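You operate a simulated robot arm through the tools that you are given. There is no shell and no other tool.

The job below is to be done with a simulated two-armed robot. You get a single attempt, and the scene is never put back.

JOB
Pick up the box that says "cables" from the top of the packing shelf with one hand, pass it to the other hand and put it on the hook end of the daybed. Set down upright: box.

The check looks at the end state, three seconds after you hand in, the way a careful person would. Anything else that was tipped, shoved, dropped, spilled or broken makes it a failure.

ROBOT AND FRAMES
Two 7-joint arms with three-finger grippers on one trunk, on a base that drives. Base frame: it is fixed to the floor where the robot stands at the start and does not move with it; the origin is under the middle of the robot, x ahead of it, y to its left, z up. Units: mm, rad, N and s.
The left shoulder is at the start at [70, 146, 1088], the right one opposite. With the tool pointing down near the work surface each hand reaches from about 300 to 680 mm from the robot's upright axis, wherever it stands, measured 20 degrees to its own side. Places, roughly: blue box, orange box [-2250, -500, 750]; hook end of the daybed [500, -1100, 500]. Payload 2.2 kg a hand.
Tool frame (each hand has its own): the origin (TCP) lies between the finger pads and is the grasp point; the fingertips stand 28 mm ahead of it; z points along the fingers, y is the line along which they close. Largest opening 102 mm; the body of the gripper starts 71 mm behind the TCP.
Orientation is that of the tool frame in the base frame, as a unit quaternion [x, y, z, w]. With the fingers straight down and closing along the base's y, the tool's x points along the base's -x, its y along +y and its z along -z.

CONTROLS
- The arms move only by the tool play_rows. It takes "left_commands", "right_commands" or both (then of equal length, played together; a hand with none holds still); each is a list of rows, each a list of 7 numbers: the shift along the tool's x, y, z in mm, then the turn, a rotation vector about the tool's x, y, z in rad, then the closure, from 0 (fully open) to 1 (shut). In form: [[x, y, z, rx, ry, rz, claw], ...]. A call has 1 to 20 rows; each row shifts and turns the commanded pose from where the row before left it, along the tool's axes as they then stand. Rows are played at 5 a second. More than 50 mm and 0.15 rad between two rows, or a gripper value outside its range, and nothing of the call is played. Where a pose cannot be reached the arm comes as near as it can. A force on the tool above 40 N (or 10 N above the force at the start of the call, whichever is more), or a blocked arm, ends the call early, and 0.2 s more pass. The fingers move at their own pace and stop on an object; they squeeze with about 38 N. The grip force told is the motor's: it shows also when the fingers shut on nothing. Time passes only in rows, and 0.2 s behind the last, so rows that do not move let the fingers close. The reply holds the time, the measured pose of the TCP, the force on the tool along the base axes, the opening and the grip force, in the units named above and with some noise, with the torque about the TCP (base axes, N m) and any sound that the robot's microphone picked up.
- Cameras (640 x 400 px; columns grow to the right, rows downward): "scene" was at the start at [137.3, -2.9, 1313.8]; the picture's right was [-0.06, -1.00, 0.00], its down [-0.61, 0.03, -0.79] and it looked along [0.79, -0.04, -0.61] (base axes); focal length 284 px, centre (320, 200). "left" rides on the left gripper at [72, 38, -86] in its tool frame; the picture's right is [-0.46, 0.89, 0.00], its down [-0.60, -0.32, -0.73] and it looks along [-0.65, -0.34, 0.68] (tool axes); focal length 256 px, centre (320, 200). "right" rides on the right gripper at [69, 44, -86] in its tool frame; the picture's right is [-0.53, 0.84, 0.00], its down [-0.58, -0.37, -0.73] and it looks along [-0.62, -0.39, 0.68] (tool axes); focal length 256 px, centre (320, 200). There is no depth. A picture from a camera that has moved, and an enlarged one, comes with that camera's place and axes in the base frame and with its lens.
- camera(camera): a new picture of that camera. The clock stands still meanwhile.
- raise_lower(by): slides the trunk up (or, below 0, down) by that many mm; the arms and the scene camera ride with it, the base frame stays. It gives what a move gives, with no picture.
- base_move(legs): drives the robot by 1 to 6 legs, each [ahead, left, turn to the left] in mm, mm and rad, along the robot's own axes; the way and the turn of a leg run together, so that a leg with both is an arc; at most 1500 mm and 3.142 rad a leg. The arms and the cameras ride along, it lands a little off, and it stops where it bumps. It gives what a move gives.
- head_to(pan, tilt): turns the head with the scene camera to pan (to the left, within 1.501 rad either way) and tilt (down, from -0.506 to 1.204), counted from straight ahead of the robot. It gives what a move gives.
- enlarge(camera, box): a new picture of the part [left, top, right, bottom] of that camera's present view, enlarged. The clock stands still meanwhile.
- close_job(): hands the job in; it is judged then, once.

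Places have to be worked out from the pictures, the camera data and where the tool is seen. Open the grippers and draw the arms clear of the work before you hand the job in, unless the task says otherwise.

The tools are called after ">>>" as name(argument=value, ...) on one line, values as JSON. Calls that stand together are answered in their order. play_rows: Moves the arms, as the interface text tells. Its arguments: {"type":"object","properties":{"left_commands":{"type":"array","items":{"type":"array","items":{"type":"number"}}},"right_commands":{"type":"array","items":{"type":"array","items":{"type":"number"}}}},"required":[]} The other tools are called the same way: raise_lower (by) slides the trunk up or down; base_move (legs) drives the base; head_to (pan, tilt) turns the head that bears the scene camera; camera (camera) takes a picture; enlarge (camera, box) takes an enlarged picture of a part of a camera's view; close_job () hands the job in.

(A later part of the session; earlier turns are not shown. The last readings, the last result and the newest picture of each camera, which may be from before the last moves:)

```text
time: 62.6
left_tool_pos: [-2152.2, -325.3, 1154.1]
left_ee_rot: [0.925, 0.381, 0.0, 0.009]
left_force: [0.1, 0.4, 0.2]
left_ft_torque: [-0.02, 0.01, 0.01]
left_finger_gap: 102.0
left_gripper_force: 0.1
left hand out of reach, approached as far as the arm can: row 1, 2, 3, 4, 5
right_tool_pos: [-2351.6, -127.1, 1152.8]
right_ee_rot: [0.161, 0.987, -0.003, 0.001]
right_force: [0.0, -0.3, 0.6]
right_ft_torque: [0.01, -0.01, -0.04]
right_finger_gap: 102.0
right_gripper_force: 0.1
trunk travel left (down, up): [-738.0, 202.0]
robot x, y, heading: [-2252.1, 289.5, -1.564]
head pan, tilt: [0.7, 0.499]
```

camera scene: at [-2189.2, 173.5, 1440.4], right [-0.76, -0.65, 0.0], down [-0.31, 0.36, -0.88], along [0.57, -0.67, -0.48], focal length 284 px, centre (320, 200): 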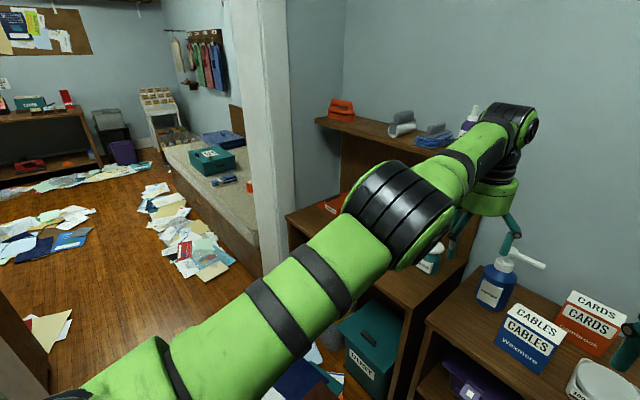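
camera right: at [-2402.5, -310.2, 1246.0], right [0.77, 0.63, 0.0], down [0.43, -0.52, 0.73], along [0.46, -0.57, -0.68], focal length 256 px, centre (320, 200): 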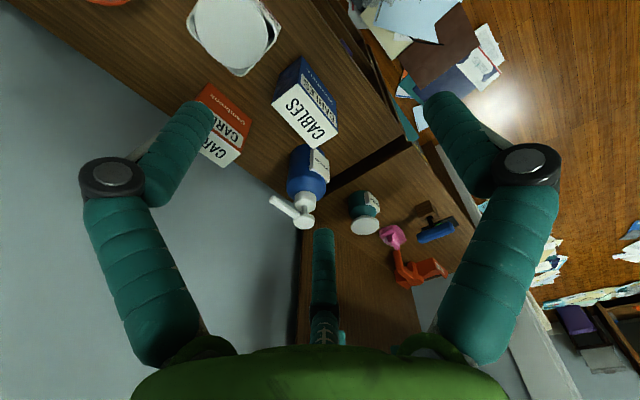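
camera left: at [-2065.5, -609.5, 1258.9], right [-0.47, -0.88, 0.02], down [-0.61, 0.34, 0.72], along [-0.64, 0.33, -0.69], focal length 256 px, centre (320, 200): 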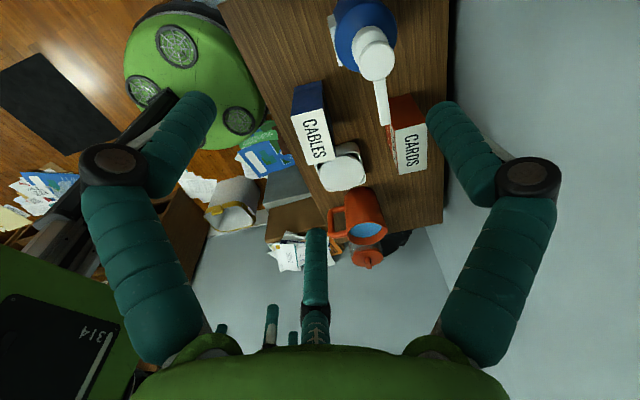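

It's creeping back now (about 16 mm in that call). I'll continue with many smaller backward rows.

>>> play_rows(left_commands=[[12, -12, 0, 0, 0, 0, 0], [12, -12, 0, 0, 0, 0, 0], [12, -12, 0, 0, 0, 0, 0], [12, -12, 0, 0, 0, 0, 0], [12, -12, 0, 0, 0, 0, 0], [12, -12, 0, 0, 0, 0, 0], [12, -12, 0, 0, 0, 0, 0], [12, -12, 0, 0, 0, 0, 0], [12, -12, 0, 0, 0, 0, 0], [12, -12, 0, 0, 0, 0, 0], [12, -12, 0, 0, 0, 0, 0], [12, -12, 0, 0, 0, 0, 0]])

```text
time: 65.2
left_tool_pos: [-2172.4, -310.6, 1184.4]
left_ee_rot: [0.924, 0.382, -0.001, 0.01]
left_force: [0.0, 1.1, 0.2]
left_ft_torque: [0.0, -0.03, 0.0]
left_finger_gap: 101.9
left_gripper_force: 0.0
left hand out of reach, approached as far as the arm can: row 1, 2, 3, 4, 5, 6, 7, 8, 9, 10, 11, 12
right_tool_pos: [-2353.0, -126.4, 1152.5]
right_ee_rot: [0.162, 0.987, -0.003, 0.0]
right_force: [-0.7, 0.0, 0.1]
right_ft_torque: [0.02, 0.0, 0.0]
right_finger_gap: 102.1
right_gripper_force: 0.0
trunk travel left (down, up): [-738.0, 202.0]
robot x, y, heading: [-2252.9, 291.8, -1.565]
head pan, tilt: [0.7, 0.499]
```

It keeps creeping along a curve. I'll look at the arm posture to understand the limit.

>>> head_to(pan=0.2, tilt=0.4)

>>> camera(camera="scene")

```text
time: 66.2
left_tool_pos: [-2171.8, -310.4, 1182.7]
left_ee_rot: [0.924, 0.382, -0.002, 0.01]
left_force: [-0.3, -0.3, -0.4]
left_ft_torque: [-0.01, -0.04, 0.0]
left_finger_gap: 102.0
left_gripper_force: 0.0
right_tool_pos: [-2352.8, -126.0, 1152.6]
right_ee_rot: [0.161, 0.987, -0.002, 0.0]
right_force: [-0.7, 0.6, -0.7]
right_ft_torque: [0.01, 0.0, 0.03]
right_finger_gap: 102.0
right_gripper_force: 0.1
trunk travel left (down, up): [-738.0, 202.0]
robot x, y, heading: [-2245.3, 292.5, -1.566]
head pan, tilt: [0.201, 0.4]
```

```text
taken
camera scene: at [-2229.1, 152.1, 1449.6], right [-0.98, -0.21, 0.0], down [-0.08, 0.38, -0.92], along [0.19, -0.9, -0.39], focal length 284 px, centre (320, 200)
```

scene: 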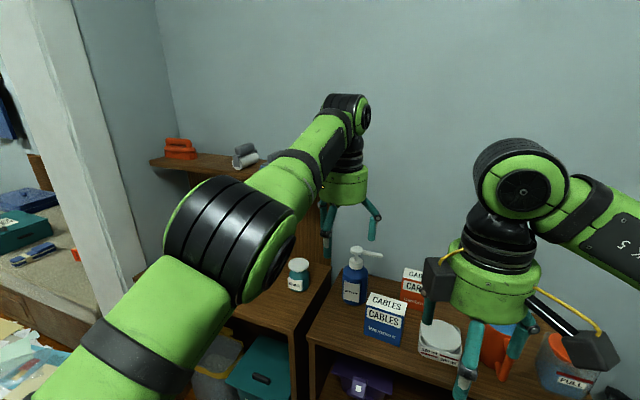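

The elbow is rolled onto its side and barely bent. I'll rotate the hand back to its original yaw and see whether that frees it.

>>> play_rows(left_commands=[[0, 0, 0, 0, 0, -0.131, 0], [0, 0, 0, 0, 0, -0.131, 0], [0, 0, 0, 0, 0, -0.131, 0], [0, 0, 0, 0, 0, -0.131, 0], [0, 0, 0, 0, 0, -0.131, 0], [0, 0, 0, 0, 0, -0.131, 0], [40, 0, 0, 0, 0, 0, 0], [40, 0, 0, 0, 0, 0, 0], [40, 0, 0, 0, 0, 0, 0]])

```text
time: 68.2
left_tool_pos: [-2196.7, -292.9, 1214.1]
left_ee_rot: [0.707, 0.707, -0.005, 0.008]
left_force: [0.2, -0.5, 0.1]
left_ft_torque: [-0.02, -0.05, -0.02]
left_finger_gap: 102.0
left_gripper_force: 0.2
left hand out of reach, approached as far as the arm can: row 7, 8, 9
right_tool_pos: [-2354.0, -127.2, 1152.9]
right_ee_rot: [0.161, 0.987, -0.003, 0.0]
right_force: [-0.9, 0.6, -0.1]
right_ft_torque: [0.0, 0.02, 0.01]
right_finger_gap: 102.0
right_gripper_force: 0.0
trunk travel left (down, up): [-738.0, 202.0]
robot x, y, heading: [-2248.2, 284.6, -1.566]
head pan, tilt: [0.201, 0.4]
```

Progress is faster with bigger steps. I'll keep pulling back with a leftward component so it doesn't drift toward the right hand.

>>> play_rows(left_commands=[[40, 25, 0, 0, 0, 0, 0], [40, 25, 0, 0, 0, 0, 0], [40, 25, 0, 0, 0, 0, 0], [40, 25, 0, 0, 0, 0, 0], [40, 25, 0, 0, 0, 0, 0]])

```text
time: 69.4
left_tool_pos: [-2173.8, -290.7, 1231.3]
left_ee_rot: [0.707, 0.707, -0.005, 0.009]
left_force: [0.5, 0.2, 0.9]
left_ft_torque: [0.0, -0.03, -0.02]
left_finger_gap: 102.0
left_gripper_force: 0.1
left hand out of reach, approached as far as the arm can: row 1, 2, 3, 4, 5
right_tool_pos: [-2352.6, -127.4, 1152.0]
right_ee_rot: [0.162, 0.987, -0.001, 0.001]
right_force: [0.0, 0.0, -0.5]
right_ft_torque: [0.0, 0.01, 0.02]
right_finger_gap: 102.0
right_gripper_force: 0.1
trunk travel left (down, up): [-738.0, 202.0]
robot x, y, heading: [-2250.1, 295.0, -1.563]
head pan, tilt: [0.201, 0.4]
```

It stays on the full-reach sphere. The right arm freed itself when its yaw hit a wrist limit, so I'll try turning the left hand the same (negative) way.

>>> play_rows(left_commands=[[0, 0, 0, 0, 0, -0.131, 0], [0, 0, 0, 0, 0, -0.131, 0], [0, 0, 0, 0, 0, -0.131, 0], [0, 0, 0, 0, 0, -0.131, 0], [0, 0, 0, 0, 0, -0.131, 0], [0, 0, 0, 0, 0, -0.131, 0], [0, 0, 0, 0, 0, -0.131, 0], [0, 0, 0, 0, 0, -0.131, 0]])

```text
time: 71.2
left_tool_pos: [-2174.7, -290.0, 1232.7]
left_ee_rot: [0.257, 0.966, -0.009, 0.005]
left_force: [0.6, -0.1, -0.3]
left_ft_torque: [-0.01, -0.02, 0.01]
left_finger_gap: 101.8
left_gripper_force: 0.0
right_tool_pos: [-2352.8, -127.2, 1152.6]
right_ee_rot: [0.161, 0.987, -0.003, 0.001]
right_force: [0.3, -0.8, 0.7]
right_ft_torque: [-0.01, 0.0, -0.01]
right_finger_gap: 101.7
right_gripper_force: 0.1
trunk travel left (down, up): [-738.0, 202.0]
robot x, y, heading: [-2248.3, 294.9, -1.568]
head pan, tilt: [0.201, 0.4]
```

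Yaw alone turns freely here. I'll keep turning the same way to reach the wrist limit, which should force the elbow to bend as it did on the right.

>>> play_rows(left_commands=[[0, 0, 0, 0, 0, -0.14, 0], [0, 0, 0, 0, 0, -0.14, 0], [0, 0, 0, 0, 0, -0.14, 0], [0, 0, 0, 0, 0, -0.14, 0], [0, 0, 0, 0, 0, -0.14, 0], [0, 0, 0, 0, 0, -0.14, 0], [0, 0, 0, 0, 0, -0.14, 0], [0, 0, 0, 0, 0, -0.14, 0], [0, 0, 0, 0, 0, -0.14, 0], [0, 0, 0, 0, 0, -0.14, 0]])

>>> camera(camera="scene")

```text
time: 73.4
left_tool_pos: [-2176.6, -290.1, 1233.6]
left_ee_rot: [-0.426, 0.905, -0.011, -0.003]
left_force: [-0.2, 1.1, 0.2]
left_ft_torque: [-0.02, -0.01, -0.01]
left_finger_gap: 102.1
left_gripper_force: 0.1
right_tool_pos: [-2352.4, -126.8, 1152.9]
right_ee_rot: [0.162, 0.987, -0.003, -0.001]
right_force: [-0.6, 0.1, -0.3]
right_ft_torque: [-0.02, 0.01, 0.04]
right_finger_gap: 102.0
right_gripper_force: 0.0
trunk travel left (down, up): [-738.0, 202.0]
robot x, y, heading: [-2250.4, 294.4, -1.566]
head pan, tilt: [0.201, 0.4]
```

```text
taken
camera scene: at [-2229.2, 152.0, 1449.6], right [-0.98, -0.2, 0.0], down [-0.08, 0.38, -0.92], along [0.19, -0.9, -0.39], focal length 284 px, centre (320, 200)
```

scene: 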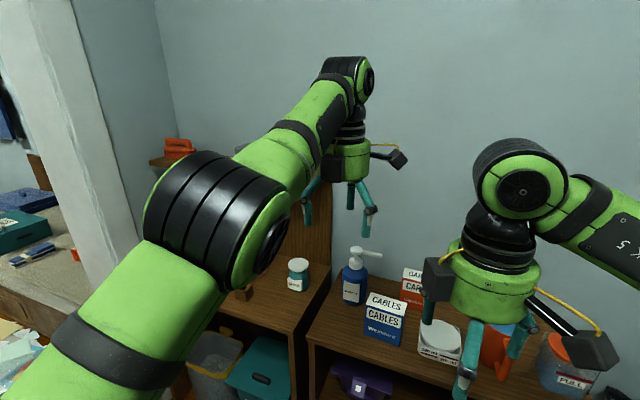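

The wrist computes to ~216 mm above the TCP with the forearm pointing steeply up, so the limit is the wrist bend: the hands are too high relative to the shoulders. I'll lower the left hand 200 mm here, in the free space in front of the shelf.

>>> play_rows(left_commands=[[0, 0, 40, 0, 0, 0, 0], [0, 0, 40, 0, 0, 0, 0], [0, 0, 40, 0, 0, 0, 0], [0, 0, 40, 0, 0, 0, 0], [0, 0, 40, 0, 0, 0, 0]])

```text
time: 74.6
left_tool_pos: [-2185.9, -340.0, 1042.3]
left_ee_rot: [-0.424, 0.906, -0.008, -0.001]
left_force: [0.3, -0.7, 0.9]
left_ft_torque: [0.03, -0.01, 0.03]
left_finger_gap: 102.0
left_gripper_force: 0.1
left hand out of reach, approached as far as the arm can: row 1, 2, 3, 4, 5
right_tool_pos: [-2352.0, -127.8, 1151.9]
right_ee_rot: [0.161, 0.987, -0.002, 0.0]
right_force: [-0.8, 0.1, -0.9]
right_ft_torque: [0.02, 0.01, -0.02]
right_finger_gap: 102.1
right_gripper_force: 0.0
trunk travel left (down, up): [-738.0, 202.0]
robot x, y, heading: [-2246.9, 290.3, -1.564]
head pan, tilt: [0.201, 0.4]
```

The hand came down to z 1042. Now I pull back (base +y) while descending a little further.

>>> play_rows(left_commands=[[-31, 26, 10, 0, 0, 0, 0], [-31, 26, 10, 0, 0, 0, 0], [-31, 26, 10, 0, 0, 0, 0], [-31, 26, 10, 0, 0, 0, 0]])

>>> camera(camera="scene")

```text
time: 75.6
left_tool_pos: [-2220.6, -331.9, 1024.4]
left_ee_rot: [-0.424, 0.906, -0.01, -0.001]
left_force: [-0.4, -0.9, -1.2]
left_ft_torque: [0.0, 0.0, 0.01]
left_finger_gap: 102.0
left_gripper_force: 0.1
left hand out of reach, approached as far as the arm can: row 1, 2, 3, 4
right_tool_pos: [-2352.5, -126.6, 1152.8]
right_ee_rot: [0.161, 0.987, -0.003, 0.001]
right_force: [-0.3, 0.0, -0.6]
right_ft_torque: [0.0, 0.0, -0.01]
right_finger_gap: 102.1
right_gripper_force: 0.1
trunk travel left (down, up): [-738.0, 202.0]
robot x, y, heading: [-2251.5, 291.9, -1.563]
head pan, tilt: [0.201, 0.4]
```

```text
taken
camera scene: at [-2230.1, 151.9, 1449.6], right [-0.98, -0.2, 0.0], down [-0.08, 0.38, -0.92], along [0.19, -0.9, -0.39], focal length 284 px, centre (320, 200)
```

scene: 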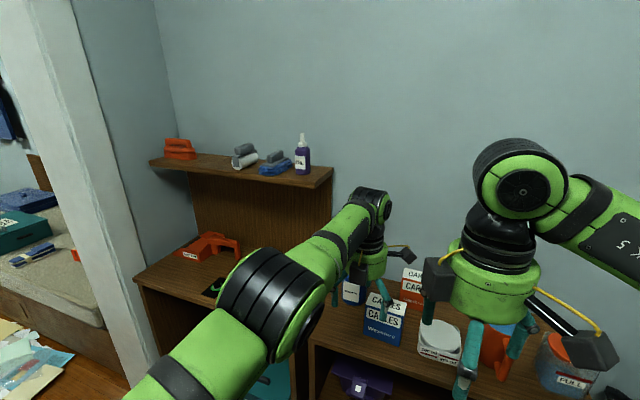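

All upper-shelf items are standing. The arm is truly straight, so I'll move the left hand aside to the left and then tilt its fingers back about the wrist to drive the wrist into its limit and flex the elbow.

>>> play_rows(left_commands=[[-29, -35, 0, 0, 0, 0, 0], [-29, -35, 0, 0, 0, 0, 0], [-29, -35, 0, 0, 0, 0, 0], [-23, 19.4, 0, -0.09, -0.1075, 0, 0], [-23, 19.4, 0, -0.09, -0.1075, 0, 0], [-23, 19.4, 0, -0.09, -0.1075, 0, 0], [-23, 19.4, 0, -0.09, -0.1075, 0, 0], [-23, 19.4, 0, -0.09, -0.1075, 0, 0]])

```text
time: 77.4
left_tool_pos: [-2088.9, -281.5, 1035.7]
left_ee_rot: [-0.418, 0.891, 0.16, 0.077]
left_force: [-0.2, -1.7, -0.1]
left_ft_torque: [-0.01, 0.03, 0.03]
left_finger_gap: 102.0
left_gripper_force: 0.0
left hand out of reach, approached as far as the arm can: row 1, 2, 3, 6, 7, 8
right_tool_pos: [-2353.2, -128.0, 1152.3]
right_ee_rot: [0.162, 0.987, -0.003, 0.001]
right_force: [0.0, 0.8, -0.6]
right_ft_torque: [0.0, 0.01, 0.01]
right_finger_gap: 101.9
right_gripper_force: 0.2
trunk travel left (down, up): [-738.0, 202.0]
robot x, y, heading: [-2249.4, 291.8, -1.567]
head pan, tilt: [0.201, 0.4]
```

The tilt stopped at ~20°, so that's the wrist limit. I'll look at the arm posture now.

>>> head_to(pan=0.5, tilt=0.5)

>>> camera(camera="scene")

```text
time: 78.2
left_tool_pos: [-2087.5, -280.2, 1035.0]
left_ee_rot: [-0.418, 0.891, 0.159, 0.076]
left_force: [-0.4, 0.3, -0.1]
left_ft_torque: [-0.02, 0.02, 0.02]
left_finger_gap: 101.7
left_gripper_force: 0.0
right_tool_pos: [-2352.2, -127.3, 1153.0]
right_ee_rot: [0.162, 0.987, -0.003, 0.0]
right_force: [-0.4, -0.4, 1.0]
right_ft_torque: [0.01, 0.03, 0.01]
right_finger_gap: 102.1
right_gripper_force: 0.0
trunk travel left (down, up): [-738.0, 202.0]
robot x, y, heading: [-2248.1, 288.2, -1.566]
head pan, tilt: [0.499, 0.499]
```

```text
taken
camera scene: at [-2204.2, 163.0, 1440.5], right [-0.88, -0.48, 0.0], down [-0.23, 0.42, -0.88], along [0.42, -0.77, -0.48], focal length 284 px, centre (320, 200)
```

scene: 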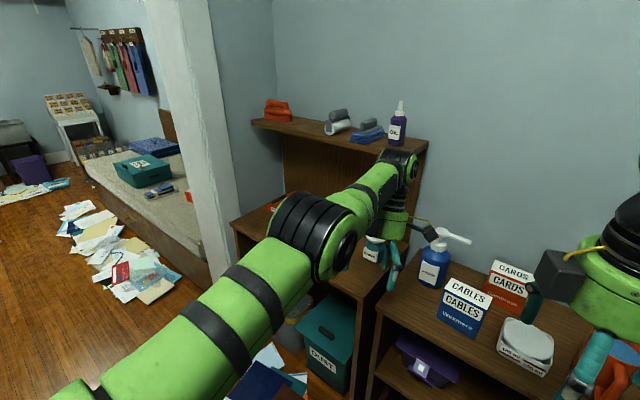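

The elbow has rolled so it can only flex upward, which the wrist limit forbids. I need room to un-fold it with fingers tilted forward, so I check both sides before backing further.

>>> head_to(pan=1.5, tilt=0.7)

>>> camera(camera="scene")

>>> head_to(pan=-1.5, tilt=0.7)

>>> camera(camera="scene")

```text
time: 79.5
left_tool_pos: [-2087.9, -281.6, 1034.3]
left_ee_rot: [-0.419, 0.891, 0.159, 0.076]
left_force: [0.6, 0.2, -0.8]
left_ft_torque: [-0.03, -0.02, 0.02]
left_finger_gap: 101.9
left_gripper_force: 0.0
right_tool_pos: [-2352.1, -126.8, 1152.0]
right_ee_rot: [0.162, 0.987, -0.003, 0.001]
right_force: [-0.1, 0.5, 0.6]
right_ft_torque: [0.03, -0.03, -0.03]
right_finger_gap: 102.0
right_gripper_force: 0.0
trunk travel left (down, up): [-738.0, 202.0]
robot x, y, heading: [-2252.5, 287.3, -1.561]
head pan, tilt: [1.499, 0.7]
```

```text
taken
camera scene: at [-2163.4, 237.0, 1422.7], right [-0.07, -1.0, 0.0], down [-0.64, 0.04, -0.77], along [0.76, -0.05, -0.64], focal length 284 px, centre (320, 200)
```

scene: 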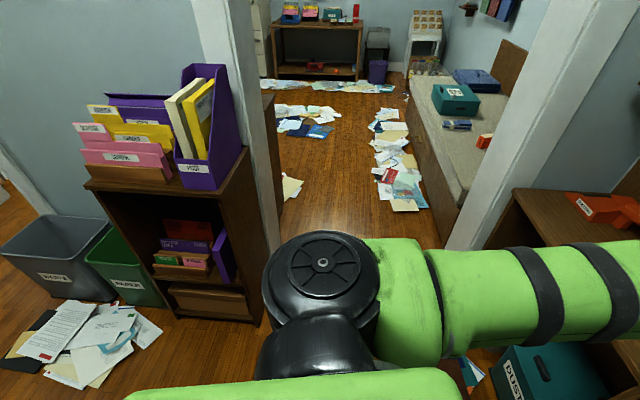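

```text
time: 82.0
left_tool_pos: [-2086.9, -280.8, 1034.6]
left_ee_rot: [-0.418, 0.891, 0.159, 0.076]
left_force: [-0.1, 0.3, -0.5]
left_ft_torque: [-0.03, 0.0, 0.03]
left_finger_gap: 102.0
left_gripper_force: 0.0
right_tool_pos: [-2352.6, -127.8, 1152.6]
right_ee_rot: [0.162, 0.987, -0.003, 0.0]
right_force: [-0.3, -0.3, -0.6]
right_ft_torque: [0.0, -0.03, 0.05]
right_finger_gap: 102.0
right_gripper_force: 0.1
trunk travel left (down, up): [-738.0, 202.0]
robot x, y, heading: [-2248.9, 289.5, -1.571]
head pan, tilt: [-1.499, 0.7]
```

```text
taken
camera scene: at [-2332.9, 236.0, 1422.7], right [-0.08, 1.0, 0.0], down [0.64, 0.05, -0.76], along [-0.76, -0.06, -0.64], focal length 284 px, centre (320, 200)
```

scene: 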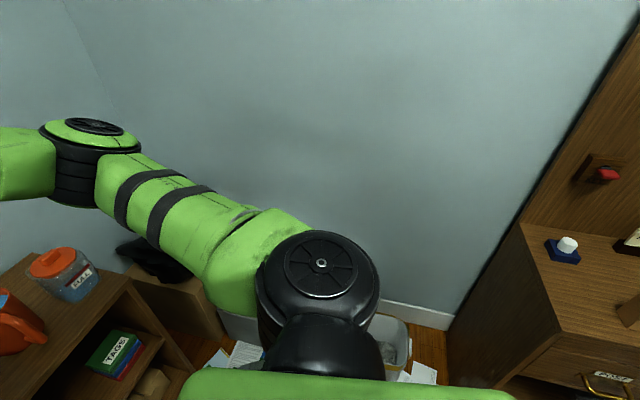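

Space behind is open enough. I'll back up 200 mm and then tilt the left fingers forward about the wrist.

>>> base_move(legs=[[-200, 0, 0]])

>>> play_rows(left_commands=[[23, -19.4, 0, 0.09, 0.1075, 0, 0], [23, -19.4, 0, 0.09, 0.1075, 0, 0], [23, -19.4, 0, 0.09, 0.1075, 0, 0], [23, -19.4, 0, 0.09, 0.1075, 0, 0], [23, -19.4, 0, 0.09, 0.1075, 0, 0], [23, -19.4, 0, 0.09, 0.1075, 0, 0], [23, -19.4, 0, 0.09, 0.1075, 0, 0], [23, -19.4, 0, 0.09, 0.1075, 0, 0], [23, -19.4, 0, 0.09, 0.1075, 0, 0], [23, -19.4, 0, 0.09, 0.1075, 0, 0]])

>>> head_to(pan=0.4, tilt=0.4)

>>> camera(camera="scene")

```text
time: 83.6
left_tool_pos: [-2088.9, -86.0, 1034.9]
left_ee_rot: [-0.419, 0.891, 0.16, 0.077]
left_force: [-0.4, 0.2, -0.3]
left_ft_torque: [0.01, 0.01, -0.01]
left_finger_gap: 102.0
left_gripper_force: 0.1
right_tool_pos: [-2353.4, 68.0, 1151.8]
right_ee_rot: [0.162, 0.987, -0.001, 0.001]
right_force: [0.2, -0.5, 0.0]
right_ft_torque: [0.03, 0.02, -0.01]
right_finger_gap: 102.0
right_gripper_force: 0.0
trunk travel left (down, up): [-738.0, 202.0]
robot x, y, heading: [-2251.2, 488.5, -1.566]
head pan, tilt: [-1.499, 0.7]
```

```text
time: 85.8
left_tool_pos: [-2086.8, -346.7, 1109.2]
left_ee_rot: [-0.367, 0.784, -0.456, -0.208]
left_force: [0.0, 0.6, -0.5]
left_ft_torque: [-0.02, 0.01, -0.01]
left_finger_gap: 102.1
left_gripper_force: 0.0
left hand out of reach, approached as far as the arm can: row 9
right_tool_pos: [-2354.0, 70.3, 1152.2]
right_ee_rot: [0.161, 0.987, -0.003, 0.0]
right_force: [0.1, -0.3, -0.2]
right_ft_torque: [0.01, -0.03, 0.01]
right_finger_gap: 102.1
right_gripper_force: 0.0
trunk travel left (down, up): [-738.0, 202.0]
robot x, y, heading: [-2247.1, 488.5, -1.566]
head pan, tilt: [-1.499, 0.7]
```

```text
time: 87.7
left_tool_pos: [-2087.1, -346.0, 1109.5]
left_ee_rot: [-0.366, 0.785, -0.454, -0.208]
left_force: [0.5, 0.6, 0.5]
left_ft_torque: [0.02, 0.01, -0.02]
left_finger_gap: 101.6
left_gripper_force: 0.0
right_tool_pos: [-2352.9, 69.8, 1151.4]
right_ee_rot: [0.161, 0.987, -0.002, 0.0]
right_force: [-0.5, 0.0, 0.3]
right_ft_torque: [0.03, -0.01, -0.03]
right_finger_gap: 101.7
right_gripper_force: 0.1
trunk travel left (down, up): [-738.0, 202.0]
robot x, y, heading: [-2251.1, 489.8, -1.566]
head pan, tilt: [0.4, 0.4]
```

```text
taken
camera scene: at [-2212.8, 354.8, 1449.6], right [-0.92, -0.39, 0.0], down [-0.15, 0.36, -0.92], along [0.36, -0.85, -0.39], focal length 284 px, centre (320, 200)
```

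scene: 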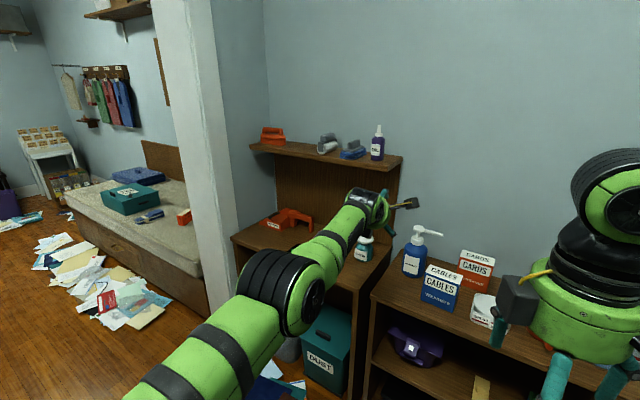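

Fingers are now tilted ~60° forward and mostly reachable. Now I try pulling straight back in this tilt.

>>> play_rows(left_commands=[[-15.4, 12.8, -34.6, 0, 0, 0, 0], [-15.4, 12.8, -34.6, 0, 0, 0, 0], [-15.4, 12.8, -34.6, 0, 0, 0, 0], [-15.4, 12.8, -34.6, 0, 0, 0, 0]])

```text
time: 88.7
left_tool_pos: [-2089.0, -344.0, 1110.6]
left_ee_rot: [-0.366, 0.785, -0.454, -0.209]
left_force: [0.1, -0.5, 0.1]
left_ft_torque: [0.0, -0.01, 0.0]
left_finger_gap: 102.1
left_gripper_force: 0.1
left hand out of reach, approached as far as the arm can: row 1, 2, 3, 4
right_tool_pos: [-2353.5, 71.1, 1152.4]
right_ee_rot: [0.162, 0.987, -0.003, 0.0]
right_force: [0.3, 0.0, -0.4]
right_ft_torque: [-0.03, 0.0, -0.01]
right_finger_gap: 101.9
right_gripper_force: 0.0
trunk travel left (down, up): [-738.0, 202.0]
robot x, y, heading: [-2253.2, 484.1, -1.567]
head pan, tilt: [0.4, 0.4]
```

A purely radial pull does nothing, as expected at the singularity. I'll try rising first so the elbow takes part of the motion, then blend in the pull-back.

>>> play_rows(left_commands=[[26.6, -22.2, -20, 0, 0, 0, 0], [26.6, -22.2, -20, 0, 0, 0, 0], [26.6, -22.2, -20, 0, 0, 0, 0], [12.3, -10.3, -32.3, 0, 0, 0, 0], [12.3, -10.3, -32.3, 0, 0, 0, 0], [12.3, -10.3, -32.3, 0, 0, 0, 0], [12.3, -10.3, -32.3, 0, 0, 0, 0]])

```text
time: 90.3
left_tool_pos: [-2088.2, -250.2, 1347.1]
left_ee_rot: [-0.366, 0.785, -0.454, -0.21]
left_force: [-0.7, -0.6, -0.2]
left_ft_torque: [0.01, 0.02, -0.02]
left_finger_gap: 102.0
left_gripper_force: 0.0
left hand out of reach, approached as far as the arm can: row 2, 3
right_tool_pos: [-2353.8, 70.9, 1153.2]
right_ee_rot: [0.161, 0.987, -0.003, 0.002]
right_force: [0.2, -0.1, -1.1]
right_ft_torque: [-0.04, -0.04, -0.03]
right_finger_gap: 101.9
right_gripper_force: 0.1
trunk travel left (down, up): [-738.0, 202.0]
robot x, y, heading: [-2250.8, 485.4, -1.569]
head pan, tilt: [0.4, 0.4]
```

Now rows are reached and the elbow is flexing. I continue pulling back at this tilt.

>>> play_rows(left_commands=[[-15.4, 12.8, -34.6, 0, 0, 0, 0], [-15.4, 12.8, -34.6, 0, 0, 0, 0], [-15.4, 12.8, -34.6, 0, 0, 0, 0]])

>>> camera(camera="scene")

```text
time: 91.1
left_tool_pos: [-2085.4, -128.9, 1344.0]
left_ee_rot: [-0.366, 0.785, -0.454, -0.209]
left_force: [0.1, 0.1, 0.3]
left_ft_torque: [0.01, -0.01, -0.01]
left_finger_gap: 102.1
left_gripper_force: 0.0
right_tool_pos: [-2355.0, 70.0, 1153.3]
right_ee_rot: [0.161, 0.987, -0.004, 0.0]
right_force: [0.2, 0.1, -0.6]
right_ft_torque: [0.04, 0.02, -0.06]
right_finger_gap: 101.7
right_gripper_force: 0.1
trunk travel left (down, up): [-738.0, 202.0]
robot x, y, heading: [-2249.9, 485.5, -1.565]
head pan, tilt: [0.4, 0.4]
```

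```text
taken
camera scene: at [-2213.0, 356.0, 1449.7], right [-0.92, -0.39, 0.0], down [-0.15, 0.36, -0.92], along [0.36, -0.85, -0.39], focal length 284 px, centre (320, 200)
```

scene: 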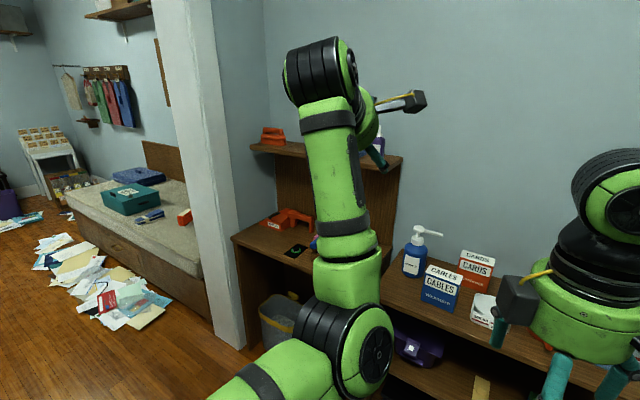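

The left elbow is finally flexed. Now I lower the hand and bring it back toward vertical gradually, watching for reach flags.

>>> play_rows(left_commands=[[-26.6, 22.2, 20, 0, 0, 0, 0], [-26.6, 22.2, 20, 0, 0, 0, 0], [-26.6, 22.2, 20, 0, 0, 0, 0], [-26.6, 22.2, 20, 0, 0, 0, 0], [-26.6, 22.2, 20, 0, 0, 0, 0], [-26.6, 22.2, 20, 0, 0, 0, 0]])

>>> camera(camera="scene")

```text
time: 92.7
left_tool_pos: [-2047.6, -134.3, 1121.9]
left_ee_rot: [-0.372, 0.771, -0.484, -0.181]
left_force: [-0.6, -0.8, -0.2]
left_ft_torque: [0.02, -0.05, 0.01]
left_finger_gap: 101.8
left_gripper_force: 0.0
right_tool_pos: [-2353.7, 69.5, 1152.2]
right_ee_rot: [0.162, 0.987, -0.003, 0.001]
right_force: [0.3, -0.1, 0.6]
right_ft_torque: [-0.02, -0.03, -0.05]
right_finger_gap: 101.8
right_gripper_force: 0.2
trunk travel left (down, up): [-738.0, 202.0]
robot x, y, heading: [-2251.0, 489.5, -1.564]
head pan, tilt: [0.4, 0.4]
stopped in row 6 (left hand): the arm was blocked; the commanded pose is now the measured one
```

```text
taken
camera scene: at [-2213.2, 354.9, 1449.6], right [-0.92, -0.39, 0.0], down [-0.15, 0.36, -0.92], along [0.36, -0.85, -0.39], focal length 284 px, centre (320, 200)
```

scene: 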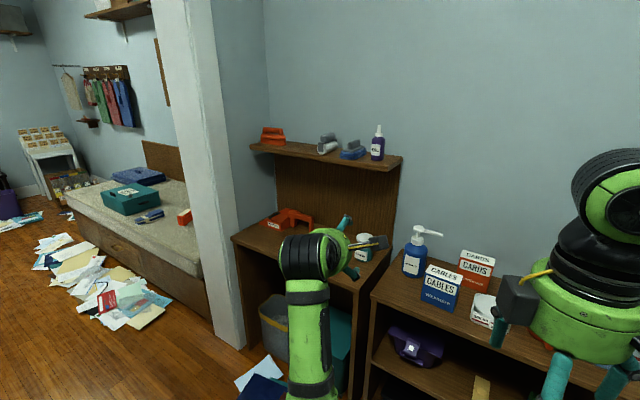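

The flexed elbow bumped the robot's own body, so I'll raise a bit to unblock. I also shift the right hand outward to make room, since the left hand will be turned to point inward.

>>> play_rows(left_commands=[[26.6, -22.2, -20, 0, 0, 0, 0], [26.6, -22.2, -20, 0, 0, 0, 0], [0, 0, 0, 0, 0, 0, 0], [0, 0, 0, 0, 0, 0, 0]], right_commands=[[38, -12.6, 15, 0, 0, 0, 0], [38, -12.6, 15, 0, 0, 0, 0], [38, -12.6, 15, 0, 0, 0, 0], [38, -12.6, 15, 0, 0, 0, 0]])

```text
time: 93.7
left_tool_pos: [-2052.3, -132.2, 1202.1]
left_ee_rot: [-0.375, 0.771, -0.483, -0.179]
left_force: [-0.1, -0.2, 0.5]
left_ft_torque: [-0.02, -0.01, 0.03]
left_finger_gap: 101.7
left_gripper_force: 0.1
right_tool_pos: [-2448.4, 135.4, 1096.4]
right_ee_rot: [0.162, 0.987, -0.004, 0.002]
right_force: [-0.4, 0.4, -0.1]
right_ft_torque: [-0.01, -0.02, -0.02]
right_finger_gap: 101.9
right_gripper_force: 0.0
right hand out of reach, approached as far as the arm can: row 1, 2, 3, 4
trunk travel left (down, up): [-738.0, 202.0]
robot x, y, heading: [-2252.1, 487.7, -1.564]
head pan, tilt: [0.4, 0.4]
```

The right hand also deviated from its command. I'll look at the right arm's posture.

>>> head_to(pan=-0.5, tilt=0.5)

>>> camera(camera="scene")

>>> head_to(pan=-1.2, tilt=0.6)

>>> camera(camera="scene")

```text
time: 94.9
left_tool_pos: [-2050.4, -132.3, 1201.6]
left_ee_rot: [-0.375, 0.77, -0.484, -0.18]
left_force: [0.7, 0.6, 0.5]
left_ft_torque: [0.01, 0.01, -0.03]
left_finger_gap: 102.1
left_gripper_force: 0.0
right_tool_pos: [-2447.4, 134.6, 1096.6]
right_ee_rot: [0.163, 0.987, -0.002, 0.001]
right_force: [0.3, -0.3, 0.5]
right_ft_torque: [0.05, 0.01, 0.01]
right_finger_gap: 102.0
right_gripper_force: 0.1
trunk travel left (down, up): [-738.0, 202.0]
robot x, y, heading: [-2247.3, 485.0, -1.568]
head pan, tilt: [-0.499, 0.499]
```

```text
taken
camera scene: at [-2292.3, 359.7, 1440.4], right [-0.88, 0.47, 0.0], down [0.23, 0.42, -0.88], along [-0.41, -0.77, -0.48], focal length 284 px, centre (320, 200)
```

scene: 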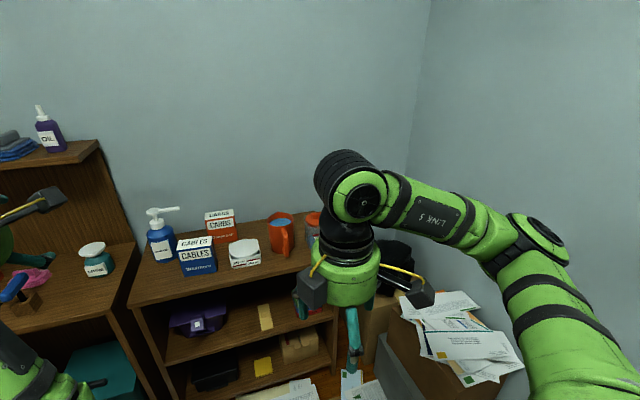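

```text
time: 96.0
left_tool_pos: [-2050.6, -133.3, 1200.6]
left_ee_rot: [-0.375, 0.771, -0.482, -0.179]
left_force: [0.9, 0.6, 0.0]
left_ft_torque: [0.01, 0.01, -0.03]
left_finger_gap: 102.2
left_gripper_force: 0.1
right_tool_pos: [-2447.2, 134.3, 1094.9]
right_ee_rot: [0.163, 0.987, -0.003, 0.0]
right_force: [-0.4, -0.1, 0.6]
right_ft_torque: [0.0, 0.01, 0.03]
right_finger_gap: 102.1
right_gripper_force: 0.0
trunk travel left (down, up): [-738.0, 202.0]
robot x, y, heading: [-2248.2, 488.9, -1.567]
head pan, tilt: [-1.201, 0.6]
```

```text
taken
camera scene: at [-2331.4, 407.3, 1431.4], right [-0.37, 0.93, 0.0], down [0.53, 0.21, -0.83], along [-0.77, -0.3, -0.56], focal length 284 px, centre (320, 200)
```

scene: 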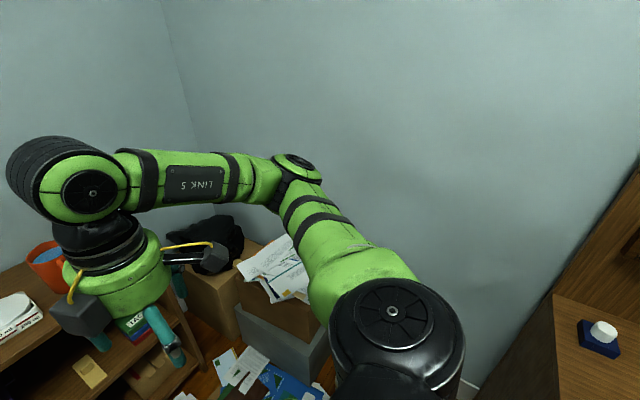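

The right arm is healthy (elbow out). For the left, I'll swing the hand about its wrist to point inward to the right, which breaks the symmetry so the elbow can swing outward.

>>> play_rows(left_commands=[[18.4, 19.3, 0, -0.0893, 0.0854, 0.0658, 0], [18.4, 19.3, 0, -0.0893, 0.0854, 0.0658, 0], [18.4, 19.3, 0, -0.0893, 0.0854, 0.0658, 0], [18.4, 19.3, 0, -0.0893, 0.0854, 0.0658, 0], [18.4, 19.3, 0, -0.0893, 0.0854, 0.0658, 0], [18.4, 19.3, 0, -0.0893, 0.0854, 0.0658, 0], [18.4, 19.3, 0, -0.0893, 0.0854, 0.0658, 0]])

>>> head_to(pan=0.4, tilt=0.6)

>>> camera(camera="scene")

```text
time: 97.6
left_tool_pos: [-2220.2, -73.9, 1201.8]
left_ee_rot: [0.034, 0.856, -0.341, -0.387]
left_force: [0.4, 0.0, 0.0]
left_ft_torque: [0.0, 0.02, -0.02]
left_finger_gap: 102.0
left_gripper_force: 0.1
right_tool_pos: [-2448.2, 134.5, 1095.4]
right_ee_rot: [0.162, 0.987, -0.003, 0.001]
right_force: [-0.4, 0.1, 0.5]
right_ft_torque: [-0.02, -0.03, 0.02]
right_finger_gap: 102.0
right_gripper_force: 0.0
trunk travel left (down, up): [-738.0, 202.0]
robot x, y, heading: [-2254.2, 488.5, -1.565]
head pan, tilt: [-1.201, 0.6]
```

```text
time: 99.2
left_tool_pos: [-2220.2, -73.9, 1201.5]
left_ee_rot: [0.033, 0.857, -0.34, -0.386]
left_force: [0.1, -0.3, 0.6]
left_ft_torque: [-0.02, -0.01, -0.01]
left_finger_gap: 101.9
left_gripper_force: 0.1
right_tool_pos: [-2447.3, 135.6, 1096.2]
right_ee_rot: [0.162, 0.987, -0.003, 0.001]
right_force: [0.4, 1.0, 0.7]
right_ft_torque: [-0.01, 0.04, 0.02]
right_finger_gap: 102.1
right_gripper_force: 0.0
trunk travel left (down, up): [-738.0, 202.0]
robot x, y, heading: [-2249.8, 484.0, -1.565]
head pan, tilt: [0.4, 0.6]
```

```text
taken
camera scene: at [-2214.5, 358.7, 1431.3], right [-0.92, -0.39, 0.0], down [-0.22, 0.52, -0.83], along [0.33, -0.76, -0.56], focal length 284 px, centre (320, 200)
```

scene: 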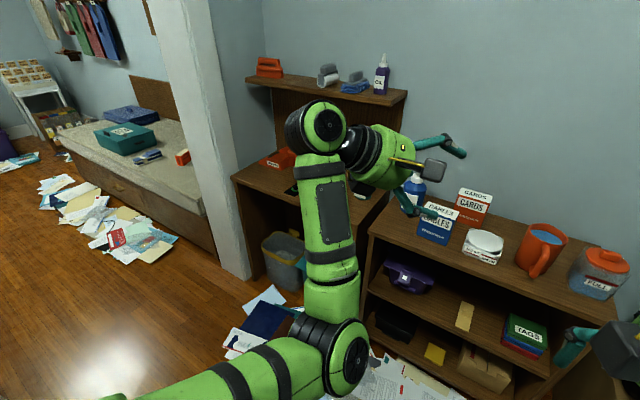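

All rows were reached. Now I rotate the hand downward about its wrist so the wrist limit should swing the elbow outward.

>>> play_rows(left_commands=[[-21.9, 20.8, 0, -0.0963, -0.1014, 0, 0], [-21.9, 20.8, 0, -0.0963, -0.1014, 0, 0], [-21.9, 20.8, 0, -0.0963, -0.1014, 0, 0], [-21.9, 20.8, 0, -0.0963, -0.1014, 0, 0]])

>>> camera(camera="scene")

```text
time: 100.2
left_tool_pos: [-2164.2, -25.5, 1108.4]
left_ee_rot: [0.038, 0.965, -0.17, -0.196]
left_force: [0.7, -0.5, 0.5]
left_ft_torque: [0.03, 0.02, 0.01]
left_finger_gap: 102.0
left_gripper_force: 0.1
right_tool_pos: [-2445.5, 134.9, 1095.9]
right_ee_rot: [0.162, 0.987, -0.003, -0.001]
right_force: [-0.5, 0.6, -1.1]
right_ft_torque: [0.02, 0.0, 0.06]
right_finger_gap: 102.0
right_gripper_force: 0.0
trunk travel left (down, up): [-738.0, 202.0]
robot x, y, heading: [-2252.8, 489.5, -1.559]
head pan, tilt: [0.4, 0.6]
```

```text
taken
camera scene: at [-2212.9, 358.8, 1431.3], right [-0.92, -0.39, 0.0], down [-0.22, 0.52, -0.82], along [0.33, -0.76, -0.57], focal length 284 px, centre (320, 200)
```

scene: 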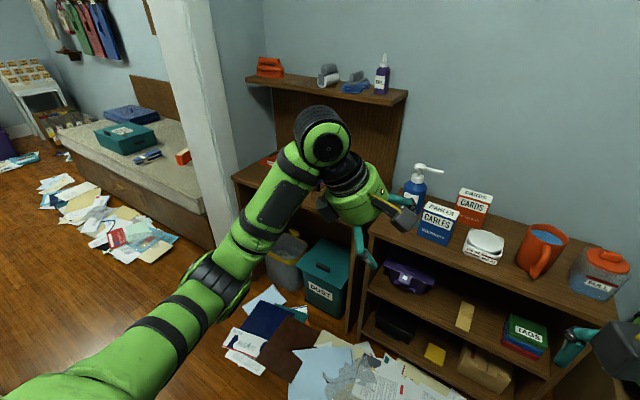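

The elbow swung outward with no flags. I continue to bring the hand to vertical.

>>> play_rows(left_commands=[[-21.9, 20.8, 0, -0.0963, -0.1014, 0, 0], [-21.9, 20.8, 0, -0.0963, -0.1014, 0, 0], [-21.9, 20.8, 0, -0.0963, -0.1014, 0, 0], [-15, 14, 0, -0.066, -0.0695, 0, 0]])

>>> camera(camera="scene")

```text
time: 101.2
left_tool_pos: [-2083.7, 39.7, 1074.0]
left_ee_rot: [0.041, 0.999, -0.002, -0.003]
left_force: [0.8, 0.2, -0.3]
left_ft_torque: [-0.02, -0.01, -0.02]
left_finger_gap: 101.9
left_gripper_force: 0.1
right_tool_pos: [-2446.1, 135.3, 1096.2]
right_ee_rot: [0.163, 0.987, -0.003, -0.001]
right_force: [-0.5, -0.2, -0.6]
right_ft_torque: [-0.01, 0.0, 0.03]
right_finger_gap: 101.9
right_gripper_force: 0.0
trunk travel left (down, up): [-738.0, 202.0]
robot x, y, heading: [-2251.0, 483.0, -1.567]
head pan, tilt: [0.4, 0.6]
```

```text
taken
camera scene: at [-2214.0, 359.1, 1431.4], right [-0.92, -0.39, 0.0], down [-0.22, 0.52, -0.83], along [0.33, -0.76, -0.56], focal length 284 px, centre (320, 200)
```

scene: 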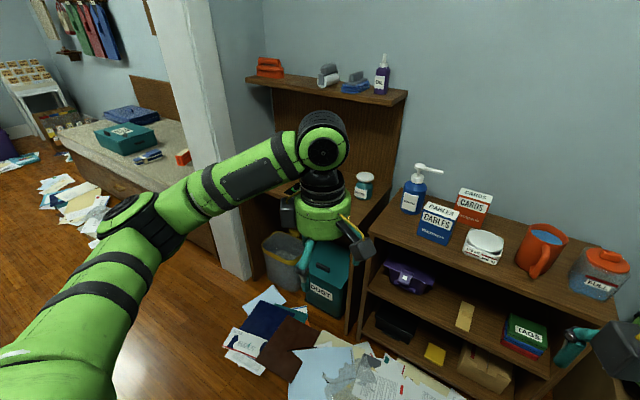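

The left arm is back in a normal posture, elbow out. I'll now turn the left hand's yaw the long way so its camera sits on the outer side, keeping it well inside its reach.

>>> play_rows(left_commands=[[0, 0, 0, 0, 0, 0.145, 0], [0, 0, 0, 0, 0, 0.145, 0], [0, 0, 0, 0, 0, 0.145, 0], [0, 0, 0, 0, 0, 0.145, 0], [0, 0, 0, 0, 0, 0.145, 0], [0, 0, 0, 0, 0, 0.145, 0], [0, 0, 0, 0, 0, 0.145, 0], [0, 0, 0, 0, 0, 0.145, 0], [0, 0, 0, 0, 0, 0.145, 0], [0, 0, 0, 0, 0, 0.145, 0], [0, 0, 0, 0, 0, 0.145, 0], [0, 0, 0, 0, 0, 0.145, 0], [0, 0, 0, 0, 0, 0.145, 0], [0, 0, 0, 0, 0, 0.145, 0], [0, 0, 0, 0, 0, 0.145, 0], [0, 0, 0, 0, 0, 0.145, 0], [0, 0, 0, 0, 0, 0.145, 0], [0, 0, 0, 0, 0, 0.145, 0], [0, 0, 0, 0, 0, 0.145, 0], [0, 0, 0, 0, 0, 0.145, 0]])

```text
time: 105.5
left_tool_pos: [-2084.0, 39.8, 1072.4]
left_ee_rot: [0.997, 0.079, -0.005, 0.004]
left_force: [-0.3, 0.8, 0.7]
left_ft_torque: [0.03, 0.02, 0.02]
left_finger_gap: 101.8
left_gripper_force: 0.1
right_tool_pos: [-2446.7, 135.7, 1095.7]
right_ee_rot: [0.163, 0.987, -0.002, 0.0]
right_force: [0.2, 0.2, 0.2]
right_ft_torque: [0.01, -0.03, -0.01]
right_finger_gap: 102.3
right_gripper_force: 0.1
trunk travel left (down, up): [-738.0, 202.0]
robot x, y, heading: [-2251.9, 488.0, -1.568]
head pan, tilt: [0.4, 0.6]
```

The left yaw turned without trouble. Now I test the right hand inward toward straight-ahead (about 480 mm forward, 20 mm right), with a small yaw correction to match the box.

>>> play_rows(right_commands=[[-34.4, -10.7, 7.5, 0, 0, 0, 0], [-34.4, -10.7, 7.5, 0, 0, 0, 0], [-34.4, -10.7, 7.5, 0, 0, 0, 0], [-34.4, -10.7, 7.5, 0, 0, 0, 0], [-34.4, -10.7, 7.5, 0, 0, 0, 0], [-34.4, -10.7, 7.5, 0, 0, 0, 0], [0, 0, 0, 0, 0, -0.06, 0], [0, 0, 0, 0, 0, -0.06, 0]])

>>> head_to(pan=-0.1, tilt=0.7)

>>> camera(camera="scene")

```text
time: 107.2
left_tool_pos: [-2084.5, 40.9, 1072.2]
left_ee_rot: [0.997, 0.079, -0.004, 0.004]
left_force: [0.0, 0.6, -0.3]
left_ft_torque: [-0.03, -0.02, -0.03]
left_finger_gap: 102.0
left_gripper_force: 0.0
right_tool_pos: [-2313.3, 52.6, 1063.4]
right_ee_rot: [0.167, 0.986, 0.007, -0.002]
right_force: [-0.1, 0.7, -0.6]
right_ft_torque: [0.04, -0.02, -0.01]
right_finger_gap: 101.9
right_gripper_force: 0.1
right hand out of reach, approached as far as the arm can: row 4, 5, 6, 7, 8
trunk travel left (down, up): [-738.0, 202.0]
robot x, y, heading: [-2246.8, 489.2, -1.568]
head pan, tilt: [0.4, 0.6]
```

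```text
time: 108.2
left_tool_pos: [-2083.4, 40.1, 1073.5]
left_ee_rot: [0.997, 0.079, -0.005, 0.002]
left_force: [0.1, 0.2, 0.7]
left_ft_torque: [0.01, 0.0, -0.03]
left_finger_gap: 102.0
left_gripper_force: 0.0
right_tool_pos: [-2311.3, 52.5, 1063.7]
right_ee_rot: [0.167, 0.986, 0.006, -0.001]
right_force: [0.0, 0.5, 1.2]
right_ft_torque: [-0.01, -0.02, -0.03]
right_finger_gap: 102.4
right_gripper_force: 0.1
trunk travel left (down, up): [-738.0, 202.0]
robot x, y, heading: [-2246.9, 486.9, -1.566]
head pan, tilt: [-0.099, 0.7]
```

```text
taken
camera scene: at [-2257.1, 355.3, 1422.7], right [-1.0, 0.09, 0.0], down [0.06, 0.64, -0.77], along [-0.07, -0.76, -0.64], focal length 284 px, centre (320, 200)
```

scene: 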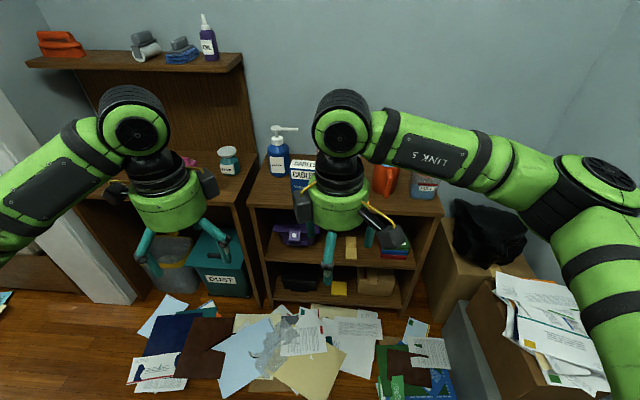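

The right wrist is at its yaw limit in this direction, so a better split is: left hand picks (camera outward), right hand receives. First I'll check how the fingers really move by closing the left gripper in free air and viewing it.

>>> play_rows(left_commands=[[0, 0, 0, 0, 0, 0, 0.6], [0, 0, 0, 0, 0, 0, 0.6], [0, 0, 0, 0, 0, 0, 0.6]])

>>> camera(camera="left")

>>> enlarge(camera="scene", box=[80, 80, 280, 300])

```text
time: 109.0
left_tool_pos: [-2084.6, 40.4, 1072.1]
left_ee_rot: [0.997, 0.079, -0.004, 0.003]
left_force: [0.1, -0.4, 1.0]
left_ft_torque: [0.02, 0.01, -0.02]
left_finger_gap: 41.0
left_gripper_force: 0.1
right_tool_pos: [-2311.1, 52.7, 1063.3]
right_ee_rot: [0.166, 0.986, 0.007, -0.001]
right_force: [-0.5, 0.1, 0.1]
right_ft_torque: [0.01, 0.05, 0.01]
right_finger_gap: 102.0
right_gripper_force: 0.2
trunk travel left (down, up): [-738.0, 202.0]
robot x, y, heading: [-2250.5, 484.9, -1.565]
head pan, tilt: [-0.099, 0.7]
```

```text
taken
camera left: at [-2005.7, 14.6, 1157.5], right [-0.32, -0.95, 0.01], down [-0.64, 0.22, 0.74], along [-0.7, 0.23, -0.68], focal length 256 px, centre (320, 200)
```

left: 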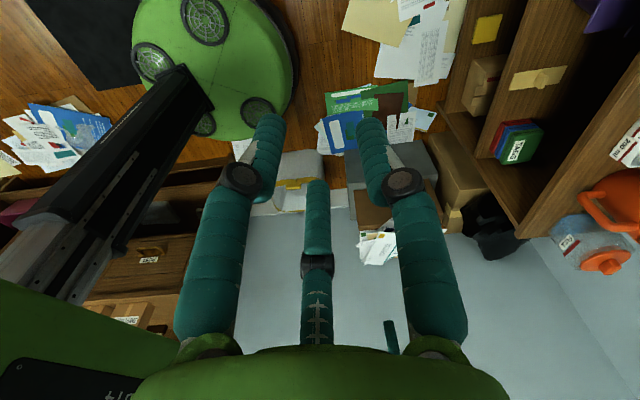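

```text
1.82 times, centred on (180, 190) of scene
camera zoom: at [-2257.2, 355.3, 1422.7], right [-1.0, 0.09, 0.0], down [0.06, 0.64, -0.76], along [-0.07, -0.76, -0.64], focal length 516 px, centre (574, 218)
```

zoom: 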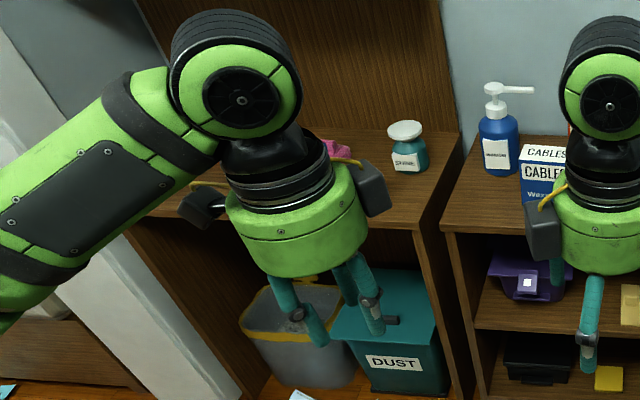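

The fingers close radially toward the tool axis. I'll reopen the left, move the right hand out of the way to the right, and turn its yaw the other (unrestricted) way.

>>> play_rows(left_commands=[[0, 0, 0, 0, 0, 0, 0], [0, 0, 0, 0, 0, 0, 0], [0, 0, 0, 0, 0, 0, 0], [0, 0, 0, 0, 0, 0, 0], [0, 0, 0, 0, 0, 0, 0], [0, 0, 0, 0, 0, 0, 0], [0, 0, 0, 0, 0, 0, 0], [0, 0, 0, 0, 0, 0, 0], [0, 0, 0, 0, 0, 0, 0], [0, 0, 0, 0, 0, 0, 0], [0, 0, 0, 0, 0, 0, 0], [0, 0, 0, 0, 0, 0, 0], [0, 0, 0, 0, 0, 0, 0], [0, 0, 0, 0, 0, 0, 0], [0, 0, 0, 0, 0, 0, 0], [0, 0, 0, 0, 0, 0, 0]], right_commands=[[0, 0, 0, 0, 0, 0.145, 0], [0, 0, 0, 0, 0, 0.145, 0], [0, 0, 0, 0, 0, 0.145, 0], [0, 0, 0, 0, 0, 0.145, 0], [0, 0, 0, 0, 0, 0.145, 0], [0, 0, 0, 0, 0, 0.145, 0], [0, 0, 0, 0, 0, 0.145, 0], [0, 0, 0, 0, 0, 0.145, 0], [0, 0, 0, 0, 0, 0.145, 0], [0, 0, 0, 0, 0, 0.145, 0], [0, 0, 0, 0, 0, 0.145, 0], [0, 0, 0, 0, 0, 0.145, 0], [0, 0, 0, 0, 0, 0.145, 0], [0, 0, 0, 0, 0, 0.145, 0], [0, 0, 0, 0, 0, 0.145, 0], [0, 0, 0, 0, 0, 0.145, 0]])

```text
time: 112.4
left_tool_pos: [-2084.6, 39.6, 1072.4]
left_ee_rot: [0.997, 0.079, -0.004, 0.003]
left_force: [0.3, -1.0, 0.0]
left_ft_torque: [-0.01, 0.01, 0.02]
left_finger_gap: 101.9
left_gripper_force: 0.1
right_tool_pos: [-2313.1, 55.4, 1062.4]
right_ee_rot: [0.971, 0.239, 0.001, -0.007]
right_force: [-0.1, 1.3, 0.2]
right_ft_torque: [-0.02, -0.01, -0.01]
right_finger_gap: 102.1
right_gripper_force: 0.0
trunk travel left (down, up): [-738.0, 202.0]
robot x, y, heading: [-2251.7, 488.5, -1.566]
head pan, tilt: [-0.099, 0.7]
```

The right yaw turned freely. Now I move the right hand out to the right, then test the left hand in a pick-like pose (straight ahead, yaw matched to the box) in free space.

>>> play_rows(right_commands=[[-18.4, -28, 0, 0, 0, 0, 0], [-18.4, -28, 0, 0, 0, 0, 0], [-18.4, -28, 0, 0, 0, 0, 0], [-18.4, -28, 0, 0, 0, 0, 0], [0, 0, 0, 0, 0, 0, 0], [0, 0, 0, 0, 0, 0, 0], [0, 0, 0, 0, 0, 0, 0], [0, 0, 0, 0, 0, 0, 0], [0, 0, 0, 0, 0, 0, 0], [0, 0, 0, 0, 0, 0, 0], [0, 0, 0, 0, 0, 0, 0], [0, 0, 0, 0, 0, 0, 0]], left_commands=[[0, 0, 0, 0, 0, 0, 0], [0, 0, 0, 0, 0, 0, 0], [0, 0, 0, 0, 0, 0, 0], [0, 0, 0, 0, 0, 0, 0], [-30, 3.3, 10.4, 0, 0, 0, 0], [-30, 3.3, 10.4, 0, 0, 0, 0], [-30, 3.3, 10.4, 0, 0, 0, 0], [-30, 3.3, 10.4, 0, 0, 0, 0], [-30, 3.3, 10.4, 0, 0, 0, 0], [0, 0, 0, 0, 0, 0.125, 0], [0, 0, 0, 0, 0, 0.125, 0], [0, 0, 0, 0, 0, 0.125, 0]])

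```text
time: 115.0
left_tool_pos: [-2230.3, 1.2, 1021.9]
left_ee_rot: [0.994, -0.108, -0.005, 0.004]
left_force: [0.8, 0.1, -1.2]
left_ft_torque: [-0.02, 0.0, 0.03]
left_finger_gap: 102.0
left_gripper_force: 0.0
right_tool_pos: [-2431.1, 118.0, 1064.0]
right_ee_rot: [0.971, 0.24, 0.002, -0.007]
right_force: [0.2, -0.5, -0.3]
right_ft_torque: [0.01, -0.01, 0.01]
right_finger_gap: 101.9
right_gripper_force: 0.1
trunk travel left (down, up): [-738.0, 202.0]
robot x, y, heading: [-2246.1, 486.1, -1.566]
head pan, tilt: [-0.099, 0.7]
```

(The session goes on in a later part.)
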